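You operate a simulated robot arm through the tools that you are given. There is no shell and no other tool. Be economical: measure what you need, move in short steps, check, and stop when the job is done.

You are at the controls of a simulated two-armed robot. One attempt, no reset.

JOB
Wax the pale scuff off the grand's rim and shut the tin again.
Fine: beige pad, cream tin on the keybed; pad back in its place. What is to be rubbed or washed off counts as gone when no trace of it is left.
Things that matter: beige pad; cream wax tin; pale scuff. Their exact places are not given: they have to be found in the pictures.

It is judged by the outcome, as a careful person would: the job done as asked, and still so three seconds after it is handed in. It fails if anything else is knocked over, pushed out of place, dropped, spilled or broken.

ROBOT AND FRAMES
Two 7-joint arms with two-finger parallel grippers on one trunk, on a base that drives. Base frame: it is fixed to the floor where the robot stands at the start and does not move with it; the origin is under the middle of the robot, x ahead of it, y to its left, z up. Lengths are in mm, angles in degrees, forces in N, time in s.
The left shoulder is at the start at [30, 119, 935], the right one opposite. With the tool pointing down near the work surface each hand reaches from about 240 to 680 mm from the robot's upright axis, wherever it stands, measured 20 degrees to its own side. Places, roughly: beige pad (6x6x4 cm) [500, 0, 700]; pale scuff [800, 400, 1000]. Payload 3.43 kg a hand.
The TCP of each hand is the grasp point between the finger pads, 30 mm short of the fingertips. In the tool frame z runs along the fingers and y along their closing line. Largest opening 94 mm; finger width 28, thickness 10; the body of the gripper, 50 by 96 mm, starts 55 mm behind the TCP.
Orientation is told as [roll, pitch, yaw] about the base's x, y, z axes, in that order, counted from this pose: with the fingers straight down and closing along the base's y, the tool's x points along the base's -x, its y along +y and its z along -z.

CONTROLS
- The arms move only by the tool jog_arm. It takes "left_rows", "right_rows" or both (then of equal length, played together; a hand with none holds still); each is a list of rows, each an object (a shift or turn left out is 0, a gripper value left out holds the last) with "hand": the opening in per cent of the stroke, from 0 (shut) to 100 (fully open); "translation": the shift along the base's x, y, z in units of 25 mm (1.0 is 25 mm), a list of three; "angular": the turn, a rotation vector about the base's x, y, z in units of 5 degrees (1.0 is 5 degrees), a list of three. In form: [{"hand": hand, "translation": [x, y, z], "angular": [wx, wy, wz]}, ...]. A call has 1 to 8 rows; each row shifts and turns the commanded pose from where the row before left it. A call with a number of a shift or a turn outside -1 to 1 is refused whole. Rows are played at 5 a second. More than 50 mm and 8.6 degrees between two rows, or a gripper value outside its range, and nothing of the call is played. A pose out of reach is approached as far as the arm can. The call stops where the force on the tool passes 40 N (or 10 N more than at its start, if that is more) or the arm is blocked; 0.2 s more then pass. The fingers move at their own pace (about 72 mm/s each) and stop on an object; they squeeze with about 28 N. The grip force told is the motor's: it shows also when the fingers shut on nothing. Time passes only in rows, and 0.2 s behind the last, so rows that do not move let the fingers close. The reply holds the time, the measured pose of the TCP, the force on the tool along the base axes, the opening and the grip force, in the units named above and with some noise, with the torque about the TCP (base axes, N m) and any sound that the robot's microphone picked up.
- Cameras (640 x 400 px; columns grow to the right, rows downward): "scene" is now at [38, 37.2, 1644.7]; the picture's right is [0.39, -0.92, 0.00], its down [-0.67, -0.29, -0.68] and it looks along [0.63, 0.27, -0.73] (base axes); focal length 284 px, centre (320, 200). "left" rides on the left gripper at [76, -14, -102] in its tool frame; the picture's right is [0.18, 0.98, 0.00], its down [-0.75, 0.14, -0.64] and it looks along [-0.63, 0.12, 0.77] (tool axes); focal length 243 px, centre (320, 200). "right" rides on the right gripper at [76, 14, -103] in its tool frame; the picture's right is [-0.18, 0.98, 0.00], its down [-0.75, -0.14, -0.64] and it looks along [-0.63, -0.12, 0.77] (tool axes); focal length 243 px, centre (320, 200).
- snapshot(camera): a new picture of that camera. No time passes.
- slide_trunk(by): slides the trunk up (or, below 0, down) by that many mm; the arms and the scene camera ride with it, the base frame stays. It gives what a move gives, with no picture.
- drive_base(legs): drives the robot by 1 to 6 legs, each [ahead, turn to the left] in mm and degrees, along the robot's own axes; the way and the turn of a leg run together, so that a leg with both is an arc; at most 1500 mm and 180 degrees a leg. The arms and the cameras ride along, it lands a little off, and it stops where it bumps. It gives what a move gives.
- turn_head(pan, tilt): turns the head with the scene camera to pan (to the left, within 143 degrees either way) and tilt (down, from -29 to 69), counted from straight ahead of the robot. It gives what a move gives.
- point_at(camera, pixels): for up to 12 pixels [column, row] of the newest picture of that camera ("zoom" is the newest enlarged one), the place [x, y, z] in the base frame of the surface seen there, good to about 2 mm, but the place of the scene camera against the robot may be out by one fixed shift of up to 12 mm in any direction. No time passes.
- zoom(camera, box): a new picture of the part [left, top, right, bottom] of that camera's present view, enlarged. No time passes.
- job_done(): hands the job in; it is judged then, once.

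Work in short steps. Measure before you move; look again where a grasp or a placing could have gone wrong, and mend it. You have 80 turns and 78 pictures in all, those below and enlarged ones among them. Open the grippers and draw the arms clear of the work before you hand the job in, unless the task says otherwise; then end with one line.

The tools are called by a JSON object that holds its "method" and its "body". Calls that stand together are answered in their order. jog_arm: Moves the arms, as the interface text tells. Its arguments: {"type":"object","properties":{"left_rows":{"type":"array","items":{"type":"object","properties":{"hand":{"type":"number"},"translation":{"type":"array","items":{"type":"number"}},"angular":{"type":"array","items":{"type":"number"}}}}},"right_rows":{"type":"array","items":{"type":"object","properties":{"hand":{"type":"number"},"translation":{"type":"array","items":{"type":"number"}},"angular":{"type":"array","items":{"type":"number"}}}}}},"required":[]} The other tools are called the same way: slide_trunk (by) slides the trunk up or down; drive_base (legs) drives the base; turn_head (pan, tilt) turns the head that bears the scene camera; snapshot (camera) takes a picture; point_at (camera, pixels) gives the place of the surface under pixels of a picture; zoom (camera, box) takes an enlarged picture of a part of a camera's view; job_done () hands the job in.

At the start:

```text
time_s: 0.0
left_position: [417.8, 373.8, 1252.3]
left_tcp_rot: [0.0, 0.0, 0.0]
left_ft_force: [-0.3, 0.5, 0.4]
left_moment: [0.02, -0.01, 0.02]
left_opening: 94.1
left_grasp_force: 0.0
right_position: [295.1, -39.2, 1218.1]
right_tcp_rot: [0.1, -0.1, 0.1]
right_ft_force: [0.6, -0.2, -0.2]
right_moment: [-0.04, -0.01, -0.02]
right_opening: 93.7
right_grasp_force: 0.0
trunk travel left (down, up): [-200.0, 210.0]
robot x, y, heading: [-0.2, 0.7, 0.2]
head pan, tilt: [23.2, 47.1]
```

scene: 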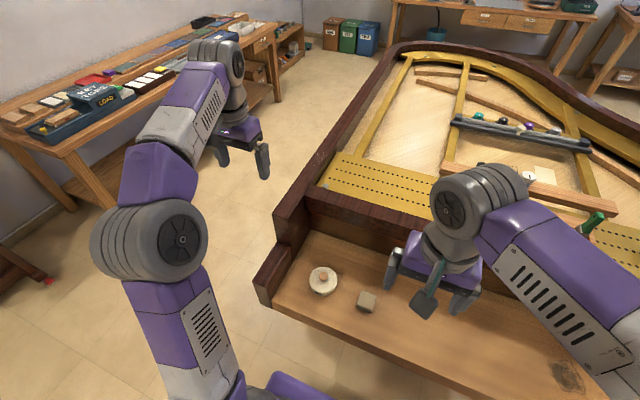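
right: 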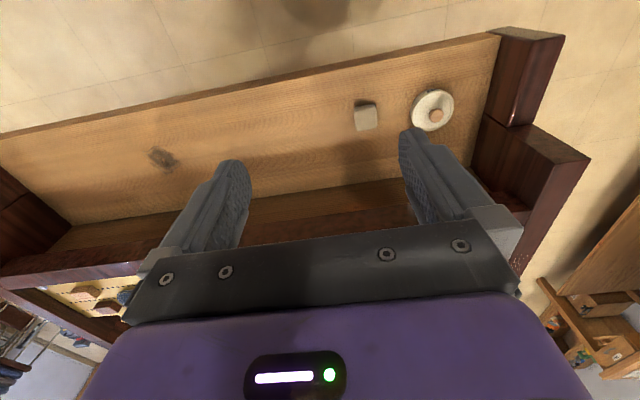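
left: 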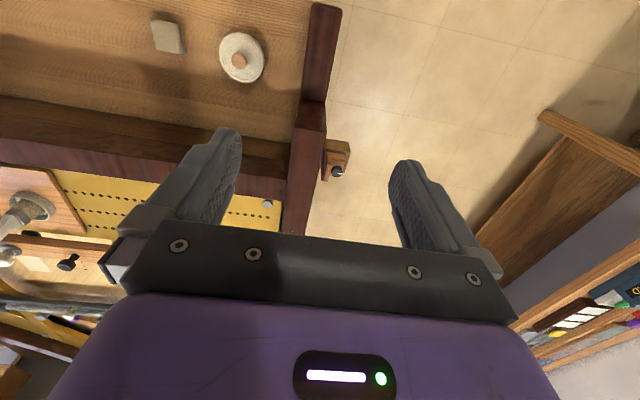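

The tin is near (322,280) and the pad near (367,301) in the scene view. I'll enlarge them and the rim to look for the scuff, and measure their places.

{"method": "zoom", "body": {"camera": "scene", "box": [240, 220, 420, 332]}}

{"method": "zoom", "body": {"camera": "scene", "box": [260, 30, 480, 240]}}

{"method": "point_at", "body": {"camera": "scene", "pixels": [[322, 272], [322, 290], [310, 281], [335, 281], [367, 298], [360, 293], [376, 295], [366, 309], [290, 200], [265, 280], [340, 320], [390, 50]]}}

```text
3.56 times, centred on (330, 276) of scene
```

zoom: 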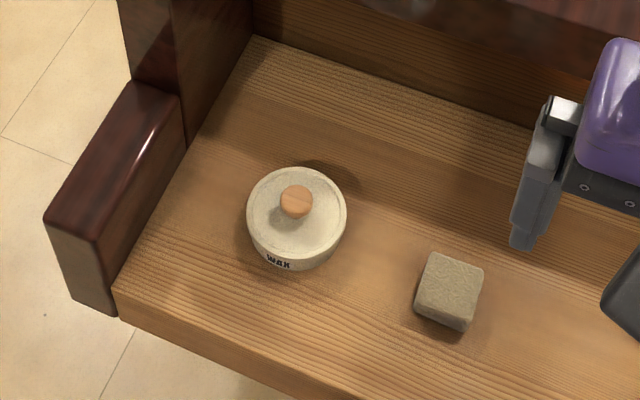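

```text
1.90 times, centred on (370, 135) of scene
```

zoom: 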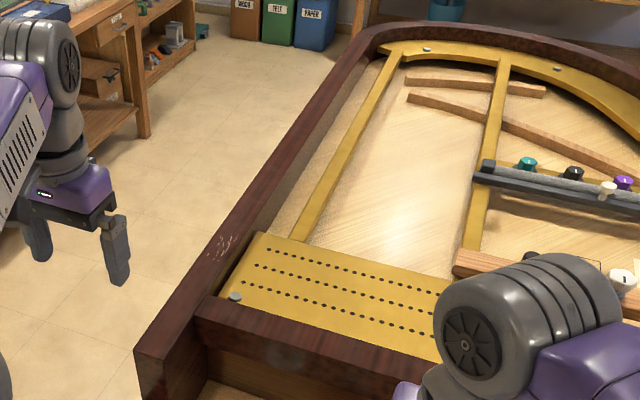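

```text
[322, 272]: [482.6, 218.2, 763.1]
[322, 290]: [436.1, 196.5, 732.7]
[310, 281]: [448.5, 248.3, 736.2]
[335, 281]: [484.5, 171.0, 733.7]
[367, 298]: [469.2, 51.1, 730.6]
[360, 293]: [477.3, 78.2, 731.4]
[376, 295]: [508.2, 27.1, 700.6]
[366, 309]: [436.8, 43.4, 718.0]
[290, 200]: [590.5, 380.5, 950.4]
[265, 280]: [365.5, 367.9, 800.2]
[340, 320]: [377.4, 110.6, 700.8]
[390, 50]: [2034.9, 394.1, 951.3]
```

The pale scuff shows on the rim top around zoom (225,245), which is scene (320,159). I'll enlarge it and measure its extent.

{"method": "zoom", "body": {"camera": "scene", "box": [290, 135, 354, 175]}}

{"method": "snapshot", "body": {"camera": "scene"}}

```text
10.00 times, centred on (322, 155) of scene
```

zoom: 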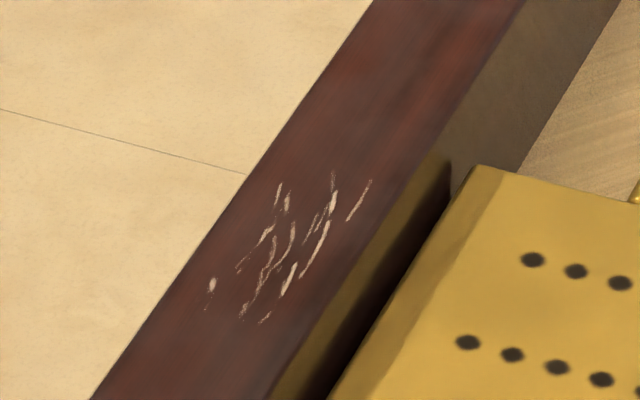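

```text
71 pictures are left
```

scene: 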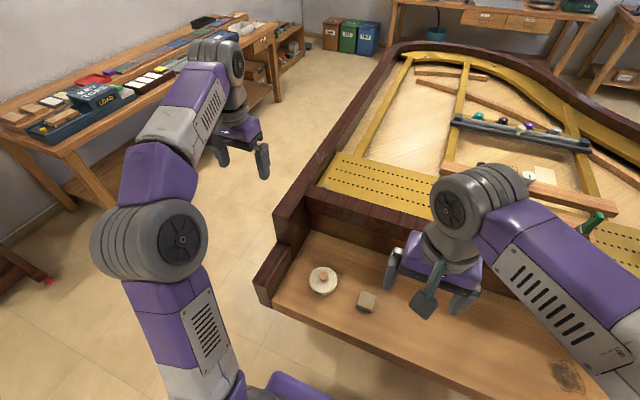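

{"method": "point_at", "body": {"camera": "zoom", "pixels": [[206, 308], [212, 285], [282, 185], [333, 175], [370, 182], [350, 218], [265, 322], [270, 250], [222, 200], [405, 190], [130, 350], [290, 370]]}}

{"method": "zoom", "body": {"camera": "scene", "box": [300, 262, 348, 300]}}

```text
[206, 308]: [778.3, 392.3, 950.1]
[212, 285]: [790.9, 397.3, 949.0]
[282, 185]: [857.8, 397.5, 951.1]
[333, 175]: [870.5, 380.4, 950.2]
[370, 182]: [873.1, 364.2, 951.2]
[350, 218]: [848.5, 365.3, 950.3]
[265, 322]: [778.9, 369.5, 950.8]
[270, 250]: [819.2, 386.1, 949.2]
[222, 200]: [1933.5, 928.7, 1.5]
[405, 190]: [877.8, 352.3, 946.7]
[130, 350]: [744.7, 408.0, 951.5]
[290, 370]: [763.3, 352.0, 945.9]
```

```text
10.53 times, centred on (324, 281) of scene
```

zoom: 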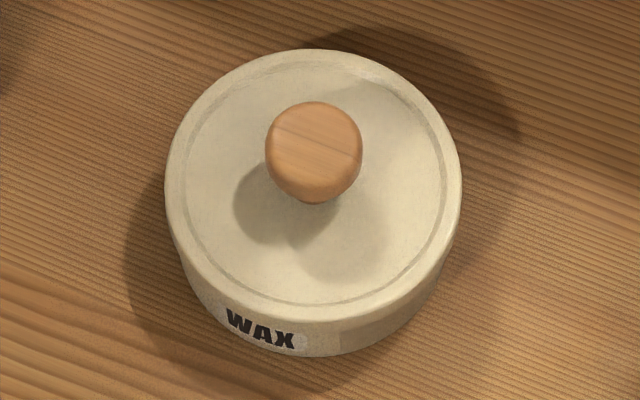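

The scuff spans x 775–875, y 362–400 at z≈950. Now I'll measure the tin: lid edges, knob top, and body.

{"method": "point_at", "body": {"camera": "zoom", "pixels": [[313, 135], [270, 150], [358, 150], [313, 105], [313, 180], [172, 185], [455, 190], [313, 55], [313, 310], [260, 330], [100, 250], [313, 245]]}}

{"method": "zoom", "body": {"camera": "scene", "box": [350, 285, 382, 317]}}

```text
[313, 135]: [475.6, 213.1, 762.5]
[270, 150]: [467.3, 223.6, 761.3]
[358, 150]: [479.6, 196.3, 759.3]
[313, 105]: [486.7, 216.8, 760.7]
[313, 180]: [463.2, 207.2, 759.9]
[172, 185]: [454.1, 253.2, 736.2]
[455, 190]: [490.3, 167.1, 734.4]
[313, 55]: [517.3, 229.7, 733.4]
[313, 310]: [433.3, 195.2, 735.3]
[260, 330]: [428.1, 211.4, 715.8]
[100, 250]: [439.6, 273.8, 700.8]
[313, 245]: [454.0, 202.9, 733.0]
```

```text
12.50 times, centred on (366, 301) of scene
```

zoom: 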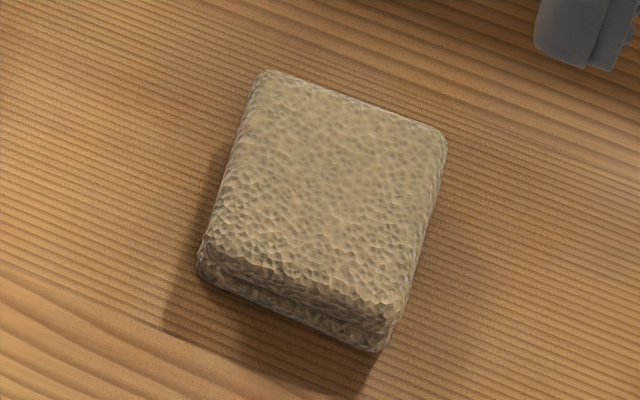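

I'll cross-check the scene camera's offset with the wrist cameras on the knob and pad, and measure the pad corners.

{"method": "point_at", "body": {"camera": "zoom", "pixels": [[262, 76], [440, 135], [385, 310], [212, 245], [330, 190], [375, 345], [200, 275], [245, 160], [430, 220]]}}

{"method": "zoom", "body": {"camera": "right", "box": [340, 60, 500, 160]}}

{"method": "point_at", "body": {"camera": "zoom", "pixels": [[380, 220]]}}

```text
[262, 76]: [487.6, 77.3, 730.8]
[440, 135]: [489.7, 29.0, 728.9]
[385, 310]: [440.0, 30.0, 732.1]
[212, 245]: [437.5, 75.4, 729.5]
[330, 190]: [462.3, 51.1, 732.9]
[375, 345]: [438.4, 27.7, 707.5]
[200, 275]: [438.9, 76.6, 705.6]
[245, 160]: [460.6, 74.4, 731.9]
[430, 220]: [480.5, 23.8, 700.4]
```

```text
4.00 times, centred on (420, 110) of right
```

zoom: 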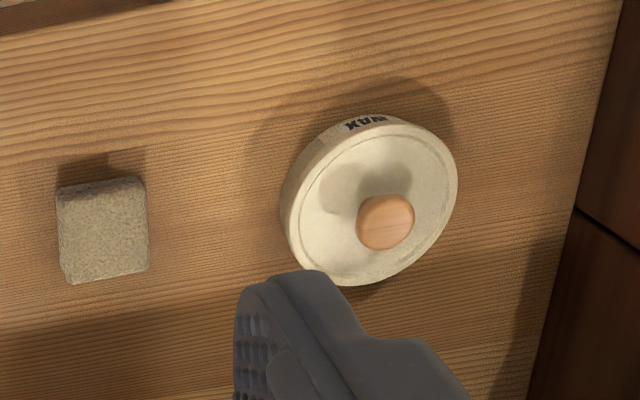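

```text
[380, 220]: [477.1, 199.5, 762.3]
```

Now the same marks through the right wrist camera, to find the scene offset.

{"method": "point_at", "body": {"camera": "zoom", "pixels": [[65, 200], [142, 190], [147, 268], [72, 282], [362, 215], [412, 215], [388, 197], [388, 245], [293, 190], [456, 190], [560, 150]]}}

{"method": "turn_head", "body": {"pan": 50, "tilt": 50}}

{"method": "snapshot", "body": {"camera": "scene"}}

```text
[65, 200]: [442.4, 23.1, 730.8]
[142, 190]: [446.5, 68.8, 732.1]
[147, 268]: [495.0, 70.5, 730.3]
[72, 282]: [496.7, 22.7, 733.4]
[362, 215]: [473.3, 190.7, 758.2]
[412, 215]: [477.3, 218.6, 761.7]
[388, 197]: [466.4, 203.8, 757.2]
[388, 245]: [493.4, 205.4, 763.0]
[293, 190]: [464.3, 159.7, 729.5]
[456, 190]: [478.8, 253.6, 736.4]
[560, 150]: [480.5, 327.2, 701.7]
```

```text
time_s: 0.9
left_position: [417.5, 374.0, 1251.3]
left_tcp_rot: [-0.1, 0.0, 0.0]
left_ft_force: [0.1, -0.3, -0.3]
left_moment: [0.01, -0.01, 0.0]
left_opening: 94.1
left_grasp_force: 0.0
right_position: [293.9, -39.0, 1219.4]
right_tcp_rot: [0.0, -0.1, 0.1]
right_ft_force: [0.5, 0.3, 0.0]
right_moment: [-0.01, 0.01, 0.04]
right_opening: 93.8
right_grasp_force: 0.0
trunk travel left (down, up): [-200.0, 210.0]
robot x, y, heading: [0.1, 2.4, -0.0]
head pan, tilt: [50.0, 50.0]
```

```text
67 pictures are left
```

scene: 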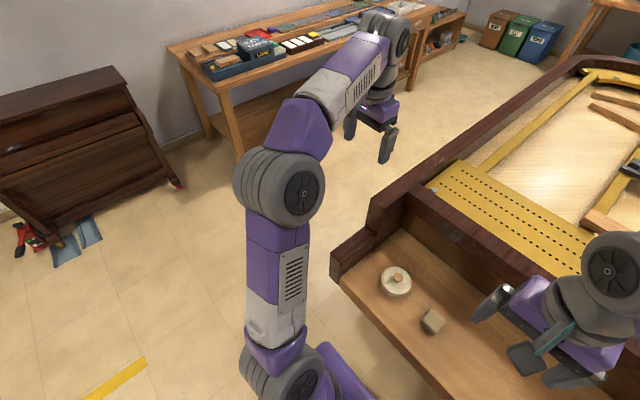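

Scene readings need about (+6,−6,0). Next I'll measure the free floor to the left of the piano for the drive.

{"method": "point_at", "body": {"camera": "scene", "pixels": [[236, 155], [216, 95], [408, 90], [240, 100], [178, 188], [415, 140], [340, 268], [340, 285], [372, 215], [300, 80]]}}

```text
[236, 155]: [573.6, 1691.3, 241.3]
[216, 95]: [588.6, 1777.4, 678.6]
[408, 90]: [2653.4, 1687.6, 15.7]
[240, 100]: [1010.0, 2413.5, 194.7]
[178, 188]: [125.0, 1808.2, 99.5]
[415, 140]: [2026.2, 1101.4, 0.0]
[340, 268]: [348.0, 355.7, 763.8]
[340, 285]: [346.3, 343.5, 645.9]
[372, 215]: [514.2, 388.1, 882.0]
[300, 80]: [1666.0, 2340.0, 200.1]
```

The aisle is wide, with the bench at y≈1690. I'll take the lid with the right hand and start moving it over the knob at about (479,205).

{"method": "jog_arm", "body": {"right_rows": [{"translation": [0.8, 1, -0.8]}, {"translation": [0.8, 1, -0.8]}, {"translation": [0.8, 1, -0.8]}, {"translation": [0.8, 1, -0.8]}, {"translation": [0.8, 1, -0.8]}, {"translation": [0.8, 1, -0.8]}, {"translation": [0.8, 1, -0.8]}, {"translation": [0.8, 1, -0.8]}]}}

{"method": "jog_arm", "body": {"right_rows": [{"translation": [0.5, 0.87, -1]}, {"translation": [0.5, 0.87, -1]}, {"translation": [0, 0, -1]}, {"translation": [0, 0, -1]}, {"translation": [0, 0, -1]}, {"translation": [0, 0, -1]}, {"translation": [0, 0, -1]}]}}

{"method": "snapshot", "body": {"camera": "right"}}

```text
time_s: 2.7
left_position: [418.8, 375.3, 1250.5]
left_tcp_rot: [0.0, 0.0, 0.2]
left_ft_force: [0.5, 0.8, -0.5]
left_moment: [-0.02, -0.02, 0.0]
left_opening: 94.1
left_grasp_force: 0.0
right_position: [455.9, 162.5, 1060.3]
right_tcp_rot: [0.0, 0.1, 0.0]
right_ft_force: [-0.9, 0.7, -0.2]
right_moment: [-0.01, 0.02, 0.01]
right_opening: 93.9
right_grasp_force: 0.0
trunk travel left (down, up): [-200.0, 210.0]
robot x, y, heading: [3.2, -1.5, 0.1]
head pan, tilt: [50.0, 50.0]
```

```text
time_s: 4.3
left_position: [418.4, 374.3, 1251.3]
left_tcp_rot: [0.0, 0.1, 0.0]
left_ft_force: [0.6, 0.0, 0.7]
left_moment: [0.02, 0.0, 0.0]
left_opening: 94.3
left_grasp_force: 0.0
right_position: [478.4, 205.7, 882.9]
right_tcp_rot: [0.0, 0.1, 0.1]
right_ft_force: [0.5, -0.4, -0.2]
right_moment: [0.01, 0.0, -0.02]
right_opening: 93.9
right_grasp_force: 0.0
trunk travel left (down, up): [-200.0, 210.0]
robot x, y, heading: [2.6, 1.1, 0.1]
head pan, tilt: [50.0, 50.0]
```

```text
66 pictures are left
```

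right: 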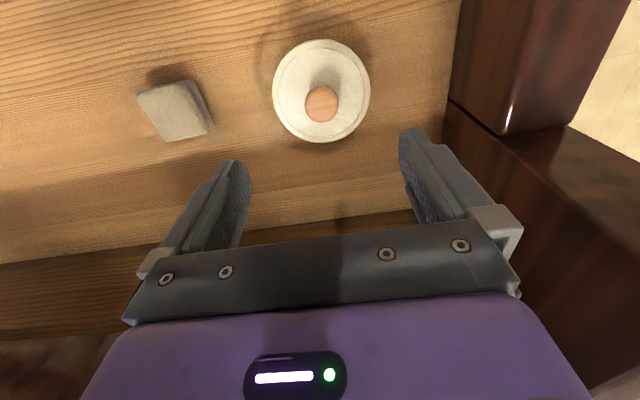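

Reached (478,206,883). I'll measure the knob and tin from here.

{"method": "point_at", "body": {"camera": "right", "pixels": [[307, 103], [337, 103], [321, 88], [321, 118], [275, 90], [368, 90], [320, 42], [320, 140], [140, 95], [175, 80], [212, 125], [167, 140]]}}

```text
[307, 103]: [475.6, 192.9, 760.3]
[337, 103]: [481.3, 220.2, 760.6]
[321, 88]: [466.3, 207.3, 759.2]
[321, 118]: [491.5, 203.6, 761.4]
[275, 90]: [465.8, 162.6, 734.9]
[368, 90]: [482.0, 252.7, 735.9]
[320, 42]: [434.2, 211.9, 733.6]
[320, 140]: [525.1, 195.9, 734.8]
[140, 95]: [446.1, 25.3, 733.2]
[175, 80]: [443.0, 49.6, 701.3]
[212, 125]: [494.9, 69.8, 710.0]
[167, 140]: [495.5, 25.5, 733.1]
```

The knob centre is (479,206), right under the hand. I'll descend to TCP z≈770 and close.

{"method": "jog_arm", "body": {"right_rows": [{"hand": 60, "translation": [0, 0, -1]}, {"translation": [0, 0, -1]}, {"translation": [0, 0, -1]}, {"translation": [0, 0, -1]}, {"translation": [0, 0, -0.52]}, {"hand": 0}, {}, {}]}}

{"method": "snapshot", "body": {"camera": "right"}}

```text
time_s: 6.1
left_position: [417.6, 373.1, 1251.6]
left_tcp_rot: [0.0, -0.1, 0.0]
left_ft_force: [0.2, 0.2, -0.1]
left_moment: [0.02, -0.03, -0.01]
left_opening: 94.1
left_grasp_force: 0.1
right_position: [479.8, 204.1, 770.9]
right_tcp_rot: [0.0, -0.1, 0.0]
right_ft_force: [-0.8, -0.6, 0.1]
right_moment: [0.0, -0.01, -0.02]
right_opening: 29.7
right_grasp_force: 28.7
trunk travel left (down, up): [-200.0, 210.0]
robot x, y, heading: [3.2, 2.1, -0.1]
head pan, tilt: [50.0, 50.0]
heard: snap
```

```text
65 pictures are left
```

right: 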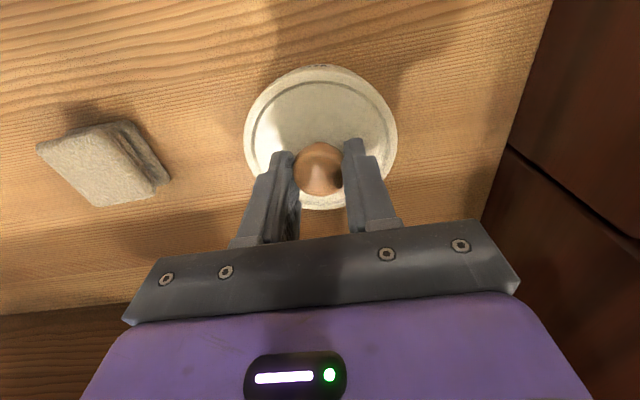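

The knob is gripped at 29.7 mm. I'll lift gently and see whether the lid comes off or the whole tin rises.

{"method": "jog_arm", "body": {"right_rows": [{"translation": [0, 0, 0.3]}, {"translation": [0, 0, 0.4]}, {"translation": [0, 0, 0.5]}]}}

{"method": "snapshot", "body": {"camera": "right"}}

{"method": "zoom", "body": {"camera": "scene", "box": [350, 230, 450, 340]}}

```text
time_s: 6.9
left_position: [417.8, 373.6, 1252.3]
left_tcp_rot: [0.0, 0.0, 0.0]
left_ft_force: [0.4, -0.7, -0.2]
left_moment: [-0.02, 0.01, 0.0]
left_opening: 94.0
left_grasp_force: 0.0
right_position: [479.5, 204.5, 800.7]
right_tcp_rot: [0.0, 0.1, 0.1]
right_ft_force: [-0.4, -0.1, -0.3]
right_moment: [-0.01, -0.01, -0.04]
right_opening: 29.8
right_grasp_force: 27.9
trunk travel left (down, up): [-200.0, 210.0]
robot x, y, heading: [-5.2, -3.6, 0.0]
head pan, tilt: [50.0, 50.0]
```

```text
64 pictures are left
```

right: 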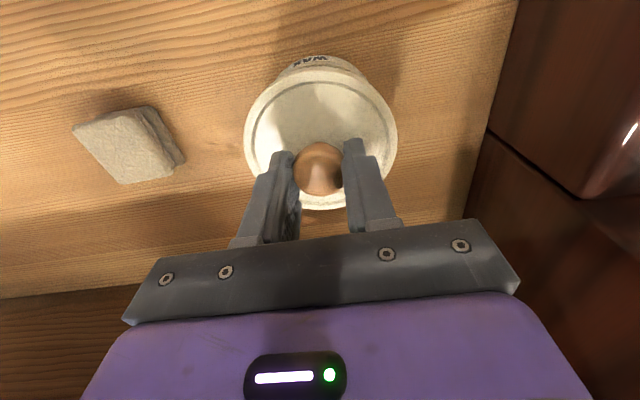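

```text
3.64 times, centred on (400, 285) of scene
```

zoom: 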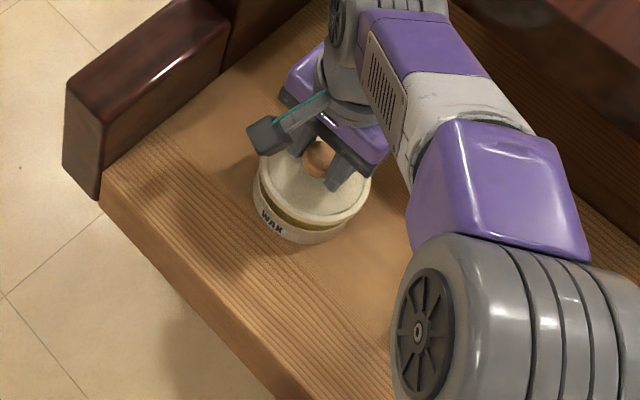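

The lid separates and the tin stays put. I'll lift clear and carry the lid right to about (474,−90), past the pad.

{"method": "jog_arm", "body": {"right_rows": [{"translation": [0, 0, 1]}, {"translation": [0, 0, 1]}, {"translation": [0, -1, 0.6]}, {"translation": [0, -1, 0]}, {"translation": [0, -1, 0]}, {"translation": [0, -1, 0]}, {"translation": [0, -1, 0]}, {"translation": [0, -1, 0]}]}}

{"method": "jog_arm", "body": {"right_rows": [{"translation": [0, -1, 0]}, {"translation": [0, -1, 0]}, {"translation": [0, -1, 0]}, {"translation": [0, -1, 0]}, {"translation": [0, -1, 0]}, {"translation": [0, -1, 0]}]}}

{"method": "turn_head", "body": {"pan": 10, "tilt": 55}}

{"method": "snapshot", "body": {"camera": "scene"}}

{"method": "snapshot", "body": {"camera": "right"}}

```text
time_s: 8.7
left_position: [416.8, 373.8, 1251.7]
left_tcp_rot: [0.0, 0.1, -0.1]
left_ft_force: [0.4, -0.3, 0.2]
left_moment: [0.04, -0.02, -0.03]
left_opening: 94.1
left_grasp_force: 0.1
right_position: [479.7, 54.0, 866.3]
right_tcp_rot: [0.1, 0.0, 0.0]
right_ft_force: [0.3, -0.2, -0.3]
right_moment: [0.0, 0.01, -0.01]
right_opening: 29.8
right_grasp_force: 27.6
trunk travel left (down, up): [-200.0, 210.0]
robot x, y, heading: [2.0, -1.6, -0.0]
head pan, tilt: [50.0, 50.0]
```

```text
time_s: 10.1
left_position: [417.2, 373.2, 1251.3]
left_tcp_rot: [0.0, 0.1, -0.1]
left_ft_force: [0.3, 0.4, -0.5]
left_moment: [0.02, 0.0, -0.03]
left_opening: 94.1
left_grasp_force: 0.0
right_position: [479.6, -95.7, 865.4]
right_tcp_rot: [0.1, 0.0, 0.0]
right_ft_force: [-0.1, 0.2, -0.1]
right_moment: [0.0, 0.04, -0.01]
right_opening: 30.0
right_grasp_force: 28.5
trunk travel left (down, up): [-200.0, 210.0]
robot x, y, heading: [-2.3, -1.3, -0.1]
head pan, tilt: [50.0, 50.0]
```

```text
time_s: 11.2
left_position: [417.1, 374.0, 1250.4]
left_tcp_rot: [0.0, 0.0, 0.0]
left_ft_force: [-0.5, 1.1, 0.5]
left_moment: [0.0, 0.04, 0.0]
left_opening: 94.2
left_grasp_force: 0.1
right_position: [479.3, -96.4, 865.1]
right_tcp_rot: [0.1, 0.0, 0.0]
right_ft_force: [-0.4, -0.5, 0.4]
right_moment: [0.04, -0.04, -0.01]
right_opening: 29.6
right_grasp_force: 28.4
trunk travel left (down, up): [-200.0, 210.0]
robot x, y, heading: [-0.0, 1.4, -0.1]
head pan, tilt: [10.0, 55.0]
```

```text
62 pictures are left
```

scene: 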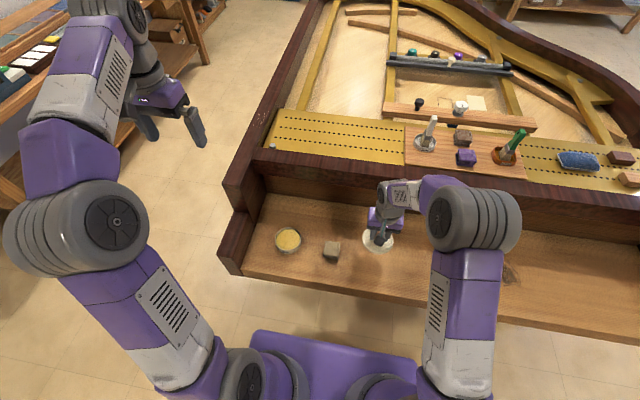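

```text
61 pictures are left
```

right: 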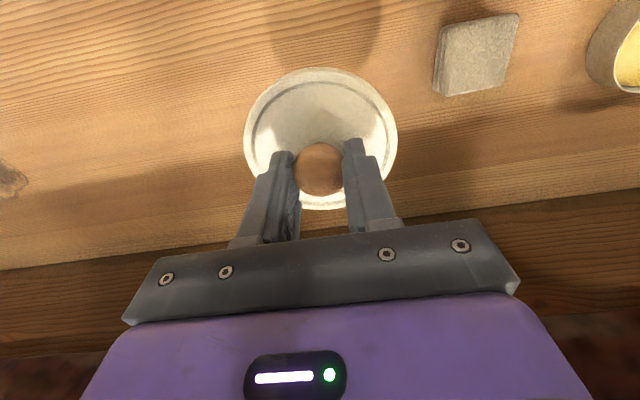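

The lid is over clear keybed. I'll lower it in rows that get fine near the surface, expecting contact at about TCP 745–755.

{"method": "jog_arm", "body": {"right_rows": [{"translation": [0, 0, -1]}, {"translation": [0, 0, -1]}, {"translation": [0, 0, -1]}, {"translation": [0, 0, -1]}, {"translation": [0, 0, -0.3]}]}}

{"method": "zoom", "body": {"camera": "scene", "box": [340, 200, 420, 260]}}

{"method": "zoom", "body": {"camera": "scene", "box": [265, 215, 345, 265]}}

{"method": "point_at", "body": {"camera": "zoom", "pixels": [[180, 185], [240, 185], [120, 185], [180, 160], [200, 210], [180, 120], [180, 255], [90, 195], [280, 195]]}}

```text
time_s: 12.4
left_position: [416.9, 373.6, 1251.0]
left_tcp_rot: [0.0, 0.0, 0.0]
left_ft_force: [0.7, 0.2, 0.3]
left_moment: [-0.01, -0.03, 0.03]
left_opening: 94.1
left_grasp_force: 0.1
right_position: [479.2, -95.5, 758.1]
right_tcp_rot: [0.0, 0.0, 0.0]
right_ft_force: [-0.2, 0.6, 0.3]
right_moment: [-0.02, 0.04, 0.04]
right_opening: 29.6
right_grasp_force: 28.4
trunk travel left (down, up): [-200.0, 210.0]
robot x, y, heading: [-2.2, 1.9, 0.1]
head pan, tilt: [10.0, 55.0]
```

```text
6.67 times, centred on (380, 230) of scene
```

zoom: 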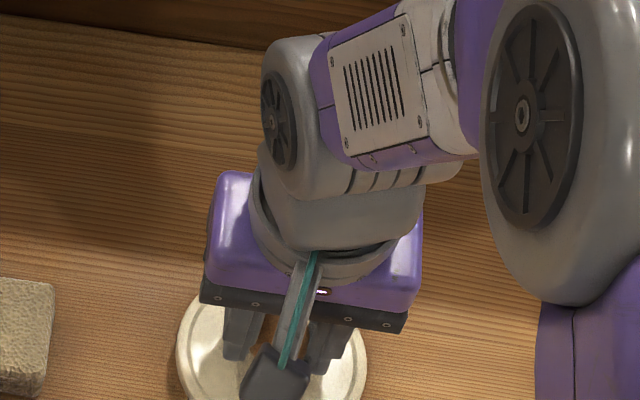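

```text
8.00 times, centred on (305, 240) of scene
```

zoom: 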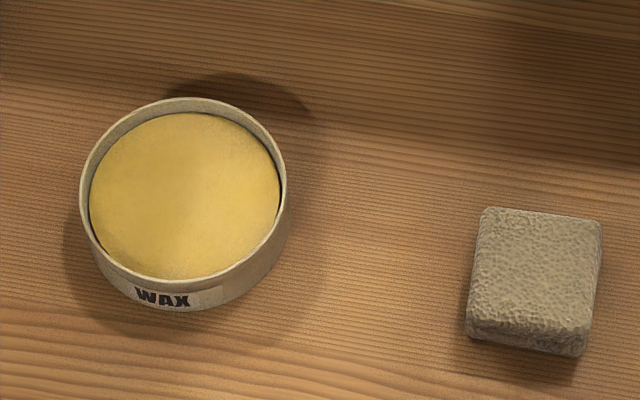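

```text
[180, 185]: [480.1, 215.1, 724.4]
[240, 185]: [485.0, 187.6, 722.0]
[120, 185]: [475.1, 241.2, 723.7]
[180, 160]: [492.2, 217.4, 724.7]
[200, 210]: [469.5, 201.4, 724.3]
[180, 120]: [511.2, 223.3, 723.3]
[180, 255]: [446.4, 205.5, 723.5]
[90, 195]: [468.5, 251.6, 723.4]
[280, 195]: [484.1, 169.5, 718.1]
```

Wax is at z≈724, about 5 mm below the tin's rim. I'll lower the lid in 2 mm rows, watching the force.

{"method": "jog_arm", "body": {"right_rows": [{"translation": [0, 0, -0.1]}, {"translation": [0, 0, -0.1]}, {"translation": [0, 0, -0.1]}, {"translation": [0, 0, -0.1]}]}}

{"method": "jog_arm", "body": {"right_rows": [{"translation": [0, 0, -0.06]}, {"translation": [0, 0, -0.06]}]}}

{"method": "snapshot", "body": {"camera": "right"}}

```text
time_s: 13.4
left_position: [416.9, 373.3, 1251.6]
left_tcp_rot: [0.0, -0.1, -0.1]
left_ft_force: [0.1, -0.2, 0.1]
left_moment: [0.0, -0.01, 0.01]
left_opening: 94.1
left_grasp_force: 0.1
right_position: [479.7, -95.0, 748.9]
right_tcp_rot: [0.0, 0.0, 0.0]
right_ft_force: [0.9, 0.5, -0.2]
right_moment: [-0.02, 0.05, -0.04]
right_opening: 29.3
right_grasp_force: 27.5
trunk travel left (down, up): [-200.0, 210.0]
robot x, y, heading: [-1.2, -2.5, -0.3]
head pan, tilt: [10.0, 55.0]
```

```text
time_s: 14.0
left_position: [417.2, 372.5, 1250.4]
left_tcp_rot: [-0.1, 0.0, 0.0]
left_ft_force: [-0.1, 0.0, 0.4]
left_moment: [0.02, 0.04, -0.02]
left_opening: 94.1
left_grasp_force: 0.1
right_position: [480.7, -95.3, 745.6]
right_tcp_rot: [0.2, 0.1, 0.0]
right_ft_force: [-0.8, -0.2, -1.2]
right_moment: [0.02, -0.05, -0.03]
right_opening: 29.7
right_grasp_force: 28.0
trunk travel left (down, up): [-200.0, 210.0]
robot x, y, heading: [1.0, 0.3, 0.2]
head pan, tilt: [10.0, 55.0]
```

```text
58 pictures are left
```

right: 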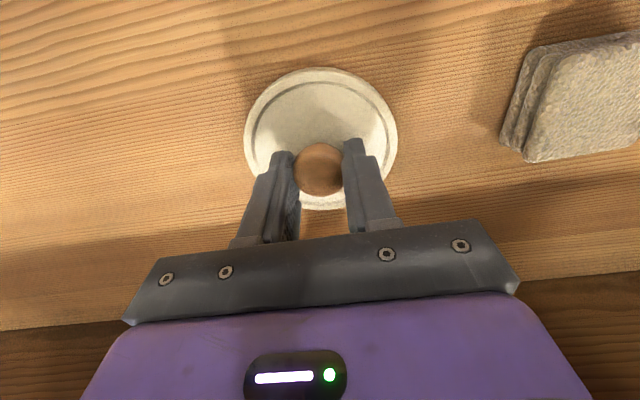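

There's still no firm contact. I'll continue in 1.2 mm rows.

{"method": "jog_arm", "body": {"right_rows": [{"translation": [0, 0, -0.05]}, {"translation": [0, 0, -0.05]}]}}

{"method": "point_at", "body": {"camera": "right", "pixels": [[320, 90], [270, 110], [220, 90], [380, 110]]}}

```text
time_s: 14.6
left_position: [415.4, 373.7, 1251.7]
left_tcp_rot: [-0.1, -0.2, 0.0]
left_ft_force: [0.1, 0.1, -0.9]
left_moment: [0.0, 0.0, -0.02]
left_opening: 94.3
left_grasp_force: 0.0
right_position: [479.8, -94.6, 746.0]
right_tcp_rot: [0.1, -0.3, 0.0]
right_ft_force: [-3.5, -3.0, 19.2]
right_moment: [-0.04, 0.33, -0.01]
right_opening: 29.6
right_grasp_force: 28.0
trunk travel left (down, up): [-200.0, 210.0]
robot x, y, heading: [-4.7, 1.4, 0.1]
head pan, tilt: [10.0, 55.0]
```

```text
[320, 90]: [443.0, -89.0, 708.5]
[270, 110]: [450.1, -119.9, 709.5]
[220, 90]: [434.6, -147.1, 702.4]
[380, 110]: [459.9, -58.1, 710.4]
```

It's in contact (19 N), so the lid is resting on the keybed. I'll ease up, open, and draw the right arm up and to the right.

{"method": "jog_arm", "body": {"right_rows": [{"translation": [0, 0, 0.06]}, {"hand": 65}, {}, {"translation": [0, 0, 0.4]}, {"translation": [0, 0, 1]}, {"translation": [0, 0, 1]}, {"translation": [0, 0, 1]}, {"translation": [0, 0, 1]}]}}

{"method": "jog_arm", "body": {"right_rows": [{"translation": [-1, -1, 1]}, {"translation": [-1, -1, 1]}, {"translation": [-1, -1, 1]}, {"translation": [-1, -1, 1]}, {"translation": [-1, -1, 1]}, {"translation": [-0.5, -1, 1]}, {"translation": [0, -1, 1]}], "left_rows": [{"translation": [0.3, -1, -1]}, {"translation": [0.3, -1, -1]}, {"translation": [0.3, -1, -1]}, {"translation": [0.3, -1, -1]}, {"translation": [0.3, -1, -1]}, {"translation": [0.3, -1, -1]}, {"translation": [0.3, -1, -1]}]}}

{"method": "snapshot", "body": {"camera": "scene"}}

```text
time_s: 16.4
left_position: [416.7, 373.6, 1251.6]
left_tcp_rot: [0.0, 0.0, 0.0]
left_ft_force: [-0.4, 1.1, 0.0]
left_moment: [0.02, 0.0, 0.0]
left_opening: 93.7
left_grasp_force: 0.2
right_position: [478.9, -96.3, 854.4]
right_tcp_rot: [0.2, 0.0, 0.0]
right_ft_force: [-0.3, -0.3, -0.7]
right_moment: [0.01, -0.02, 0.0]
right_opening: 61.1
right_grasp_force: 0.1
trunk travel left (down, up): [-200.0, 210.0]
robot x, y, heading: [-2.4, 2.7, -0.0]
head pan, tilt: [10.0, 55.0]
```

```text
time_s: 18.0
left_position: [469.6, 197.9, 1075.9]
left_tcp_rot: [0.0, 0.0, 0.1]
left_ft_force: [0.7, 0.0, 0.3]
left_moment: [0.05, 0.02, -0.01]
left_opening: 94.1
left_grasp_force: 0.0
right_position: [342.8, -271.0, 1028.2]
right_tcp_rot: [0.2, 0.2, 0.0]
right_ft_force: [-0.2, -0.2, 0.1]
right_moment: [0.05, 0.01, 0.02]
right_opening: 61.3
right_grasp_force: 0.0
trunk travel left (down, up): [-200.0, 210.0]
robot x, y, heading: [0.8, -0.7, 0.2]
head pan, tilt: [10.0, 55.0]
```

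```text
57 pictures are left
```

scene: 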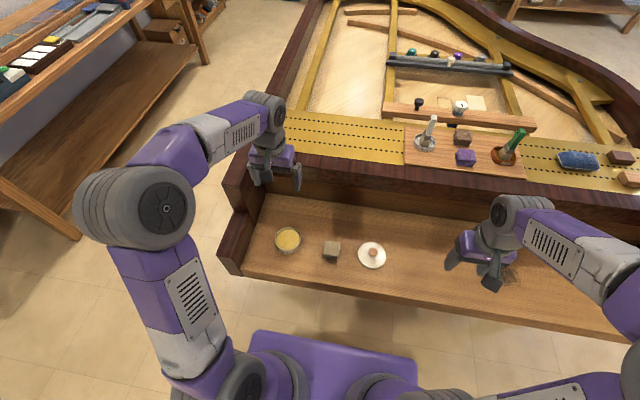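

The lid is lying flat. I'll bring the left hand over the pad.

{"method": "jog_arm", "body": {"left_rows": [{"translation": [0, -0.76, -1]}, {"translation": [0, -0.76, -1]}, {"translation": [0, -0.76, -1]}, {"translation": [0, -0.76, -1]}, {"translation": [0, -0.76, -1]}, {"translation": [0, -0.76, -1]}, {"translation": [0, -0.76, -1]}, {"translation": [0, -0.76, -1]}]}}

{"method": "snapshot", "body": {"camera": "left"}}

```text
time_s: 19.8
left_position: [470.1, 46.3, 875.5]
left_tcp_rot: [-0.1, 0.0, 0.1]
left_ft_force: [1.2, 0.3, 0.2]
left_moment: [0.01, 0.02, 0.01]
left_opening: 94.1
left_grasp_force: 0.0
right_position: [342.0, -270.6, 1028.7]
right_tcp_rot: [0.1, 0.1, 0.0]
right_ft_force: [-0.2, 0.1, -0.3]
right_moment: [0.0, 0.01, 0.0]
right_opening: 61.2
right_grasp_force: 0.0
trunk travel left (down, up): [-200.0, 210.0]
robot x, y, heading: [-1.7, -1.7, 0.2]
head pan, tilt: [10.0, 55.0]
```

```text
56 pictures are left
```

left: 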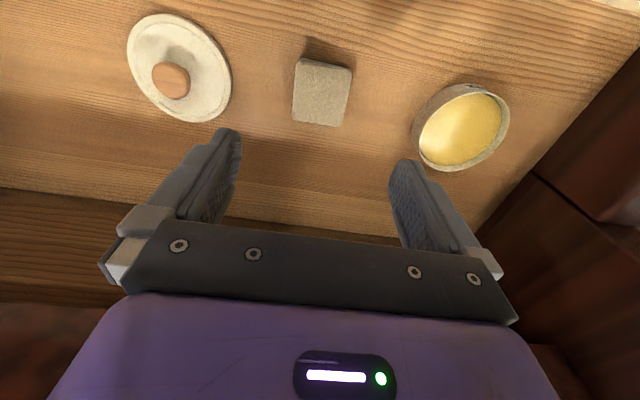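

{"method": "zoom", "body": {"camera": "left", "box": [270, 40, 370, 140]}}

{"method": "point_at", "body": {"camera": "left", "pixels": [[297, 62], [350, 70], [342, 124], [294, 118], [320, 95], [300, 45], [415, 140], [507, 110], [485, 87], [441, 168], [460, 130], [490, 150]]}}

```text
4.00 times, centred on (320, 90) of left
```

zoom: 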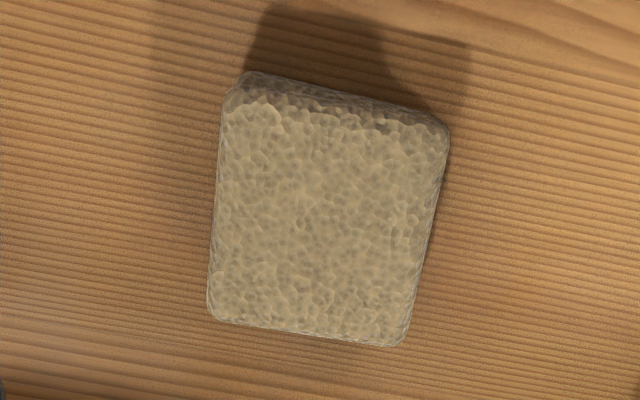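

```text
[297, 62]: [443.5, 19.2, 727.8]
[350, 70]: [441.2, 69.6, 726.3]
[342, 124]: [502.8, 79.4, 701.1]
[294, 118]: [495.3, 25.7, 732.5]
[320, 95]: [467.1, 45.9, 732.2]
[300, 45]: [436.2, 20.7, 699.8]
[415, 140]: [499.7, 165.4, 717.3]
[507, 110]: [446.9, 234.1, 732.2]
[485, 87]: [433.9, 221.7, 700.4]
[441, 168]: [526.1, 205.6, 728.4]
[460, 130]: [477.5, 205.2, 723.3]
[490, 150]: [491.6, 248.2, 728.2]
```

The pad is centred at (469,46), aligned with the axes, with its top at 732. I'll descend to TCP 741 (fingertips 11 mm above the keybed) and close.

{"method": "jog_arm", "body": {"left_rows": [{"translation": [0, 0, -1], "hand": 90}, {"translation": [0, 0, -1]}, {"translation": [0, 0, -1]}, {"translation": [0, 0, -1]}, {"translation": [0, 0, -1]}, {"translation": [0, 0, -0.36]}, {"hand": 0}, {}]}}

{"method": "jog_arm", "body": {"left_rows": [{}, {"translation": [0, 0, 0.5]}, {"translation": [0, 0, 1]}]}}

{"method": "snapshot", "body": {"camera": "left"}}

```text
time_s: 21.6
left_position: [470.6, 47.0, 743.0]
left_tcp_rot: [0.0, 0.0, 0.1]
left_ft_force: [0.4, -0.2, 0.1]
left_moment: [-0.03, -0.01, 0.01]
left_opening: 53.0
left_grasp_force: 28.2
right_position: [343.3, -270.2, 1028.6]
right_tcp_rot: [0.0, 0.0, 0.0]
right_ft_force: [-0.5, -0.2, -0.3]
right_moment: [0.01, 0.01, 0.01]
right_opening: 61.1
right_grasp_force: 0.2
trunk travel left (down, up): [-200.0, 210.0]
robot x, y, heading: [-1.9, 1.1, 0.0]
head pan, tilt: [10.0, 55.0]
```

```text
time_s: 22.4
left_position: [471.1, 46.9, 779.9]
left_tcp_rot: [0.0, 0.0, 0.0]
left_ft_force: [-0.1, 0.5, -0.3]
left_moment: [-0.02, -0.02, -0.04]
left_opening: 52.9
left_grasp_force: 27.5
right_position: [342.0, -269.9, 1028.7]
right_tcp_rot: [0.1, -0.1, 0.0]
right_ft_force: [0.0, 0.1, 0.0]
right_moment: [-0.03, -0.01, 0.01]
right_opening: 61.1
right_grasp_force: 0.1
trunk travel left (down, up): [-200.0, 210.0]
robot x, y, heading: [1.1, 1.2, -0.0]
head pan, tilt: [10.0, 55.0]
```

```text
54 pictures are left
```

left: 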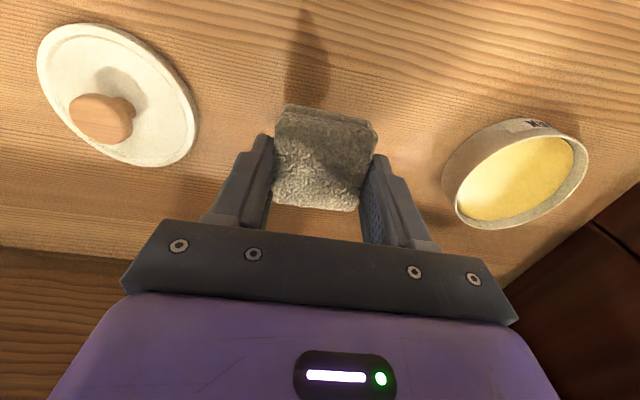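

The pad is held at 53 mm. I'll carry it over the tin centre (479,206), then lower it to the wax (contact expected near TCP 766).

{"method": "jog_arm", "body": {"left_rows": [{"translation": [0, 0, 1]}, {"translation": [0.05, 0.91, 0]}, {"translation": [0.05, 0.91, 0]}, {"translation": [0.05, 0.91, 0]}, {"translation": [0.05, 0.91, 0]}, {"translation": [0.05, 0.91, 0]}, {"translation": [0.05, 0.91, 0]}, {"translation": [0.04, 0.9, 0]}]}}

{"method": "snapshot", "body": {"camera": "left"}}

```text
time_s: 24.2
left_position: [478.5, 207.4, 804.5]
left_tcp_rot: [0.0, 0.1, 0.1]
left_ft_force: [0.5, 0.8, 0.6]
left_moment: [-0.01, 0.01, 0.01]
left_opening: 53.0
left_grasp_force: 27.6
right_position: [343.0, -270.6, 1029.0]
right_tcp_rot: [0.0, 0.0, 0.1]
right_ft_force: [0.3, -0.8, -0.8]
right_moment: [0.02, 0.04, 0.03]
right_opening: 61.0
right_grasp_force: 0.1
trunk travel left (down, up): [-200.0, 210.0]
robot x, y, heading: [0.0, -0.5, -0.2]
head pan, tilt: [10.0, 55.0]
```

```text
53 pictures are left
```

left: 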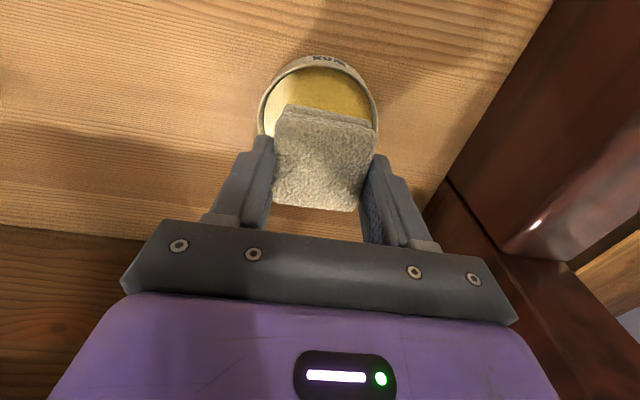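

Well centred over the wax. I'll lower it in steps to light contact.

{"method": "jog_arm", "body": {"left_rows": [{"translation": [0, 0, -0.7]}, {"translation": [0, 0, -0.6]}, {"translation": [0, 0, -0.12]}, {"translation": [0, 0, -0.08]}, {"translation": [0, 0, -0.06]}]}}

```text
time_s: 25.4
left_position: [478.1, 206.4, 765.2]
left_tcp_rot: [-0.1, -0.1, 0.1]
left_ft_force: [0.6, 0.4, -0.4]
left_moment: [0.01, 0.0, 0.01]
left_opening: 52.7
left_grasp_force: 27.9
right_position: [343.3, -270.8, 1028.8]
right_tcp_rot: [0.2, -0.1, 0.0]
right_ft_force: [-0.3, -0.4, -0.1]
right_moment: [-0.03, -0.01, 0.0]
right_opening: 61.5
right_grasp_force: 0.0
trunk travel left (down, up): [-200.0, 210.0]
robot x, y, heading: [-2.2, -2.5, -0.0]
head pan, tilt: [10.0, 55.0]
```

No contact yet, so I'll go a little lower in 1 mm rows.

{"method": "jog_arm", "body": {"left_rows": [{"translation": [0, 0, -0.05]}, {"translation": [0, 0, -0.05]}]}}

{"method": "jog_arm", "body": {"left_rows": [{"translation": [0, 0, -0.05]}]}}

```text
time_s: 26.0
left_position: [477.7, 205.9, 764.3]
left_tcp_rot: [0.0, -0.2, 0.1]
left_ft_force: [-2.1, 1.1, 13.1]
left_moment: [0.01, 0.21, 0.01]
left_opening: 52.7
left_grasp_force: 27.7
right_position: [342.9, -270.7, 1029.4]
right_tcp_rot: [0.2, 0.0, -0.1]
right_ft_force: [0.3, 0.5, 0.4]
right_moment: [0.05, 0.04, 0.03]
right_opening: 61.1
right_grasp_force: 0.1
trunk travel left (down, up): [-200.0, 210.0]
robot x, y, heading: [-1.3, -1.4, -0.2]
head pan, tilt: [10.0, 55.0]
```

```text
time_s: 26.4
left_position: [477.7, 206.0, 764.0]
left_tcp_rot: [0.0, -0.3, 0.1]
left_ft_force: [-2.8, 1.6, 29.8]
left_moment: [-0.03, 0.45, -0.04]
left_opening: 53.0
left_grasp_force: 28.3
right_position: [340.5, -270.7, 1028.7]
right_tcp_rot: [0.0, -0.1, 0.2]
right_ft_force: [0.3, 0.3, 0.1]
right_moment: [0.01, 0.0, 0.0]
right_opening: 61.2
right_grasp_force: 0.0
trunk travel left (down, up): [-200.0, 210.0]
robot x, y, heading: [-2.7, 0.4, 0.1]
head pan, tilt: [10.0, 55.0]
```

The pad presses the wax at 30 N. I'll lift straight out and raise the arm well above rim height.

{"method": "jog_arm", "body": {"left_rows": [{"translation": [0, 0, 0.3]}, {"translation": [0, 0, 0.7]}, {"translation": [0, 0, 1]}, {"translation": [0, 0, 1]}, {"translation": [0, 0, 1]}, {"translation": [0, 0, 1]}, {"translation": [0, 0, 1]}, {"translation": [0, 0, 1]}]}}

{"method": "jog_arm", "body": {"left_rows": [{"translation": [-0.5, 0, 1]}, {"translation": [-1, 0, 1]}, {"translation": [-1, 0, 1]}, {"translation": [-1, 0, 1]}, {"translation": [-1, 0, 1]}, {"translation": [0, 0, 1]}, {"translation": [0, 0, 1]}]}}

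{"method": "snapshot", "body": {"camera": "scene"}}

```text
time_s: 28.2
left_position: [477.8, 206.6, 937.0]
left_tcp_rot: [0.0, 0.1, 0.0]
left_ft_force: [-0.1, -0.4, -0.7]
left_moment: [-0.02, -0.01, 0.06]
left_opening: 52.9
left_grasp_force: 28.0
right_position: [342.9, -270.0, 1029.9]
right_tcp_rot: [0.1, 0.1, -0.1]
right_ft_force: [1.0, 0.4, -0.8]
right_moment: [0.02, 0.02, 0.0]
right_opening: 61.2
right_grasp_force: 0.1
trunk travel left (down, up): [-200.0, 210.0]
robot x, y, heading: [1.0, -3.4, -0.1]
head pan, tilt: [10.0, 55.0]
```

```text
time_s: 29.8
left_position: [365.7, 205.6, 1112.6]
left_tcp_rot: [0.0, 0.1, 0.0]
left_ft_force: [-0.3, 0.2, -0.4]
left_moment: [-0.03, 0.0, 0.0]
left_opening: 52.7
left_grasp_force: 28.1
right_position: [342.2, -270.5, 1029.7]
right_tcp_rot: [0.1, 0.1, 0.0]
right_ft_force: [0.6, -0.6, -0.3]
right_moment: [0.01, 0.0, 0.01]
right_opening: 61.4
right_grasp_force: 0.0
trunk travel left (down, up): [-200.0, 210.0]
robot x, y, heading: [-0.5, 0.3, 0.1]
head pan, tilt: [10.0, 55.0]
```

```text
52 pictures are left
```

scene: 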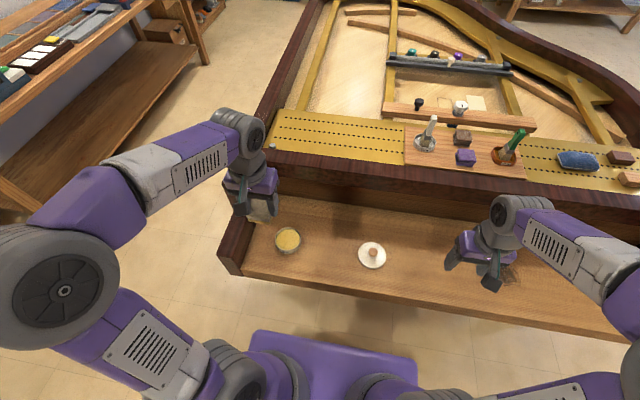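

The pad is held and clear. Before driving I'll look behind and to the left of the robot for obstacles.

{"method": "turn_head", "body": {"pan": 140, "tilt": 45}}

{"method": "snapshot", "body": {"camera": "scene"}}

{"method": "turn_head", "body": {"pan": 0, "tilt": 69}}

{"method": "snapshot", "body": {"camera": "scene"}}

{"method": "point_at", "body": {"camera": "scene", "pixels": [[250, 290], [320, 285], [390, 285], [230, 340], [410, 340], [320, 240], [320, 270]]}}

```text
time_s: 31.9
left_position: [366.1, 206.5, 1111.9]
left_tcp_rot: [-0.1, 0.0, 0.1]
left_ft_force: [-0.3, -0.1, -1.0]
left_moment: [0.0, -0.02, 0.01]
left_opening: 52.9
left_grasp_force: 28.0
right_position: [342.1, -270.8, 1028.4]
right_tcp_rot: [0.1, 0.0, 0.0]
right_ft_force: [0.6, -1.1, 0.4]
right_moment: [0.02, -0.03, 0.01]
right_opening: 61.4
right_grasp_force: 0.1
trunk travel left (down, up): [-200.0, 210.0]
robot x, y, heading: [-2.8, -1.9, 0.0]
head pan, tilt: [140.0, 45.0]
```

```text
51 pictures are left
```

scene: 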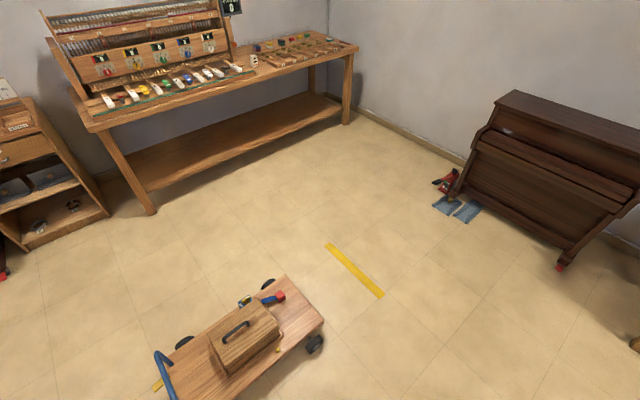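

```text
time_s: 34.1
left_position: [364.9, 206.4, 1112.6]
left_tcp_rot: [0.1, 0.0, 0.2]
left_ft_force: [0.4, 0.0, 0.0]
left_moment: [0.0, -0.02, -0.01]
left_opening: 52.8
left_grasp_force: 27.9
right_position: [342.7, -271.4, 1028.2]
right_tcp_rot: [0.0, -0.1, 0.0]
right_ft_force: [0.6, -0.3, 0.1]
right_moment: [-0.02, 0.02, 0.03]
right_opening: 61.1
right_grasp_force: 0.1
trunk travel left (down, up): [-200.0, 210.0]
robot x, y, heading: [-0.9, 1.4, -0.3]
head pan, tilt: [0.0, 68.8]
```

```text
50 pictures are left
```

scene: 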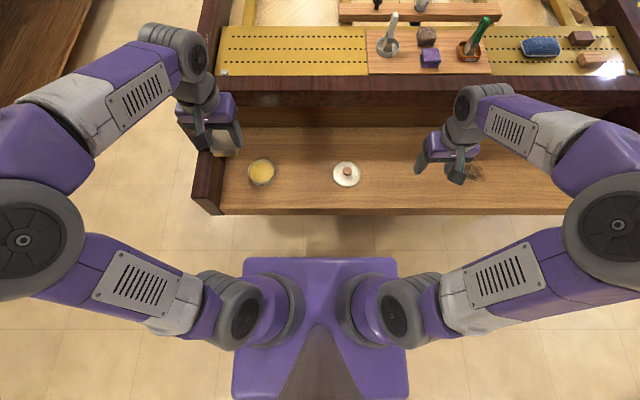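

```text
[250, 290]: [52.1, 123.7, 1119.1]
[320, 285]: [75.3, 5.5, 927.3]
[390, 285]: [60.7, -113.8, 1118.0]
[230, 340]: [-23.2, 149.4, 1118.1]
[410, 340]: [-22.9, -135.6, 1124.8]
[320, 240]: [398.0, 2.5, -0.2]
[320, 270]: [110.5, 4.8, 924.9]
```

The way is clear; the cart is behind. I'll raise the trunk for clearance over the rim, then drive around the left side of the piano.

{"method": "slide_trunk", "body": {"by": 200}}

{"method": "drive_base", "body": {"legs": [[0, 90], [750, 0]]}}

```text
time_s: 36.3
left_position: [365.9, 205.7, 1311.4]
left_tcp_rot: [0.0, 0.0, 0.0]
left_ft_force: [-0.7, -0.2, -0.1]
left_moment: [-0.02, -0.02, 0.03]
left_opening: 52.7
left_grasp_force: 28.1
right_position: [342.6, -270.2, 1228.2]
right_tcp_rot: [0.1, 0.1, 0.1]
right_ft_force: [-0.2, 0.3, 0.9]
right_moment: [-0.03, 0.01, -0.02]
right_opening: 61.4
right_grasp_force: 0.1
trunk travel left (down, up): [-400.0, 10.0]
robot x, y, heading: [-4.7, 4.7, 0.1]
head pan, tilt: [0.0, 68.8]
```

```text
time_s: 44.2
left_position: [-219.7, 1110.5, 1312.6]
left_tcp_rot: [0.0, 0.0, 90.8]
left_ft_force: [0.0, 0.9, -0.3]
left_moment: [0.01, 0.0, 0.0]
left_opening: 52.6
left_grasp_force: 27.9
right_position: [257.0, 1094.0, 1229.5]
right_tcp_rot: [0.1, 0.0, 90.8]
right_ft_force: [-0.3, 0.4, -0.3]
right_moment: [0.02, 0.0, -0.02]
right_opening: 61.1
right_grasp_force: 0.0
trunk travel left (down, up): [-400.0, 10.0]
robot x, y, heading: [-8.0, 745.0, 90.5]
head pan, tilt: [0.0, 68.8]
```

Now at (−8,745). I'll turn to face along the piano, drive ahead 460 mm, then turn toward the rim.

{"method": "drive_base", "body": {"legs": [[0, -90], [460, 0], [0, -60]]}}

{"method": "turn_head", "body": {"pan": 10, "tilt": 58}}

{"method": "snapshot", "body": {"camera": "scene"}}

```text
time_s: 53.4
left_position: [813.3, 534.9, 1312.1]
left_tcp_rot: [0.1, 0.0, -59.8]
left_ft_force: [-0.3, -0.2, -0.5]
left_moment: [0.03, 0.0, -0.06]
left_opening: 53.0
left_grasp_force: 28.5
right_position: [388.9, 316.3, 1227.6]
right_tcp_rot: [0.0, 0.1, -59.7]
right_ft_force: [0.1, 0.3, 0.4]
right_moment: [0.01, -0.03, -0.01]
right_opening: 61.1
right_grasp_force: 0.0
trunk travel left (down, up): [-400.0, 10.0]
robot x, y, heading: [456.5, 749.8, -59.5]
head pan, tilt: [0.0, 68.8]
```

```text
time_s: 54.2
left_position: [813.8, 535.6, 1310.7]
left_tcp_rot: [0.1, 0.1, -59.8]
left_ft_force: [-0.1, 0.6, -0.3]
left_moment: [0.01, 0.01, 0.04]
left_opening: 52.6
left_grasp_force: 27.5
right_position: [389.8, 316.0, 1229.1]
right_tcp_rot: [0.1, 0.1, -59.8]
right_ft_force: [-0.7, 0.0, 0.6]
right_moment: [0.0, -0.01, 0.0]
right_opening: 61.0
right_grasp_force: 0.0
trunk travel left (down, up): [-400.0, 10.0]
robot x, y, heading: [448.3, 749.7, -59.9]
head pan, tilt: [10.0, 58.0]
```

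```text
49 pictures are left
```

scene: 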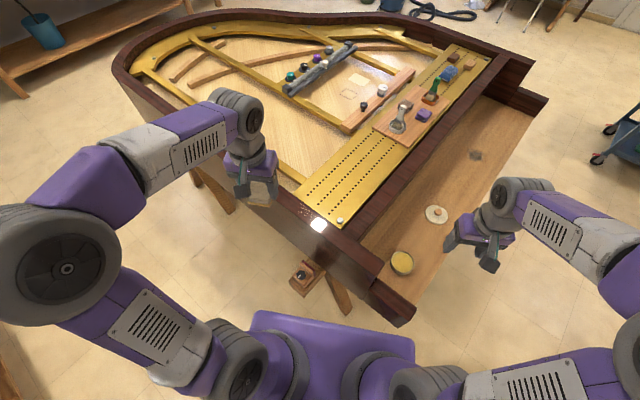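

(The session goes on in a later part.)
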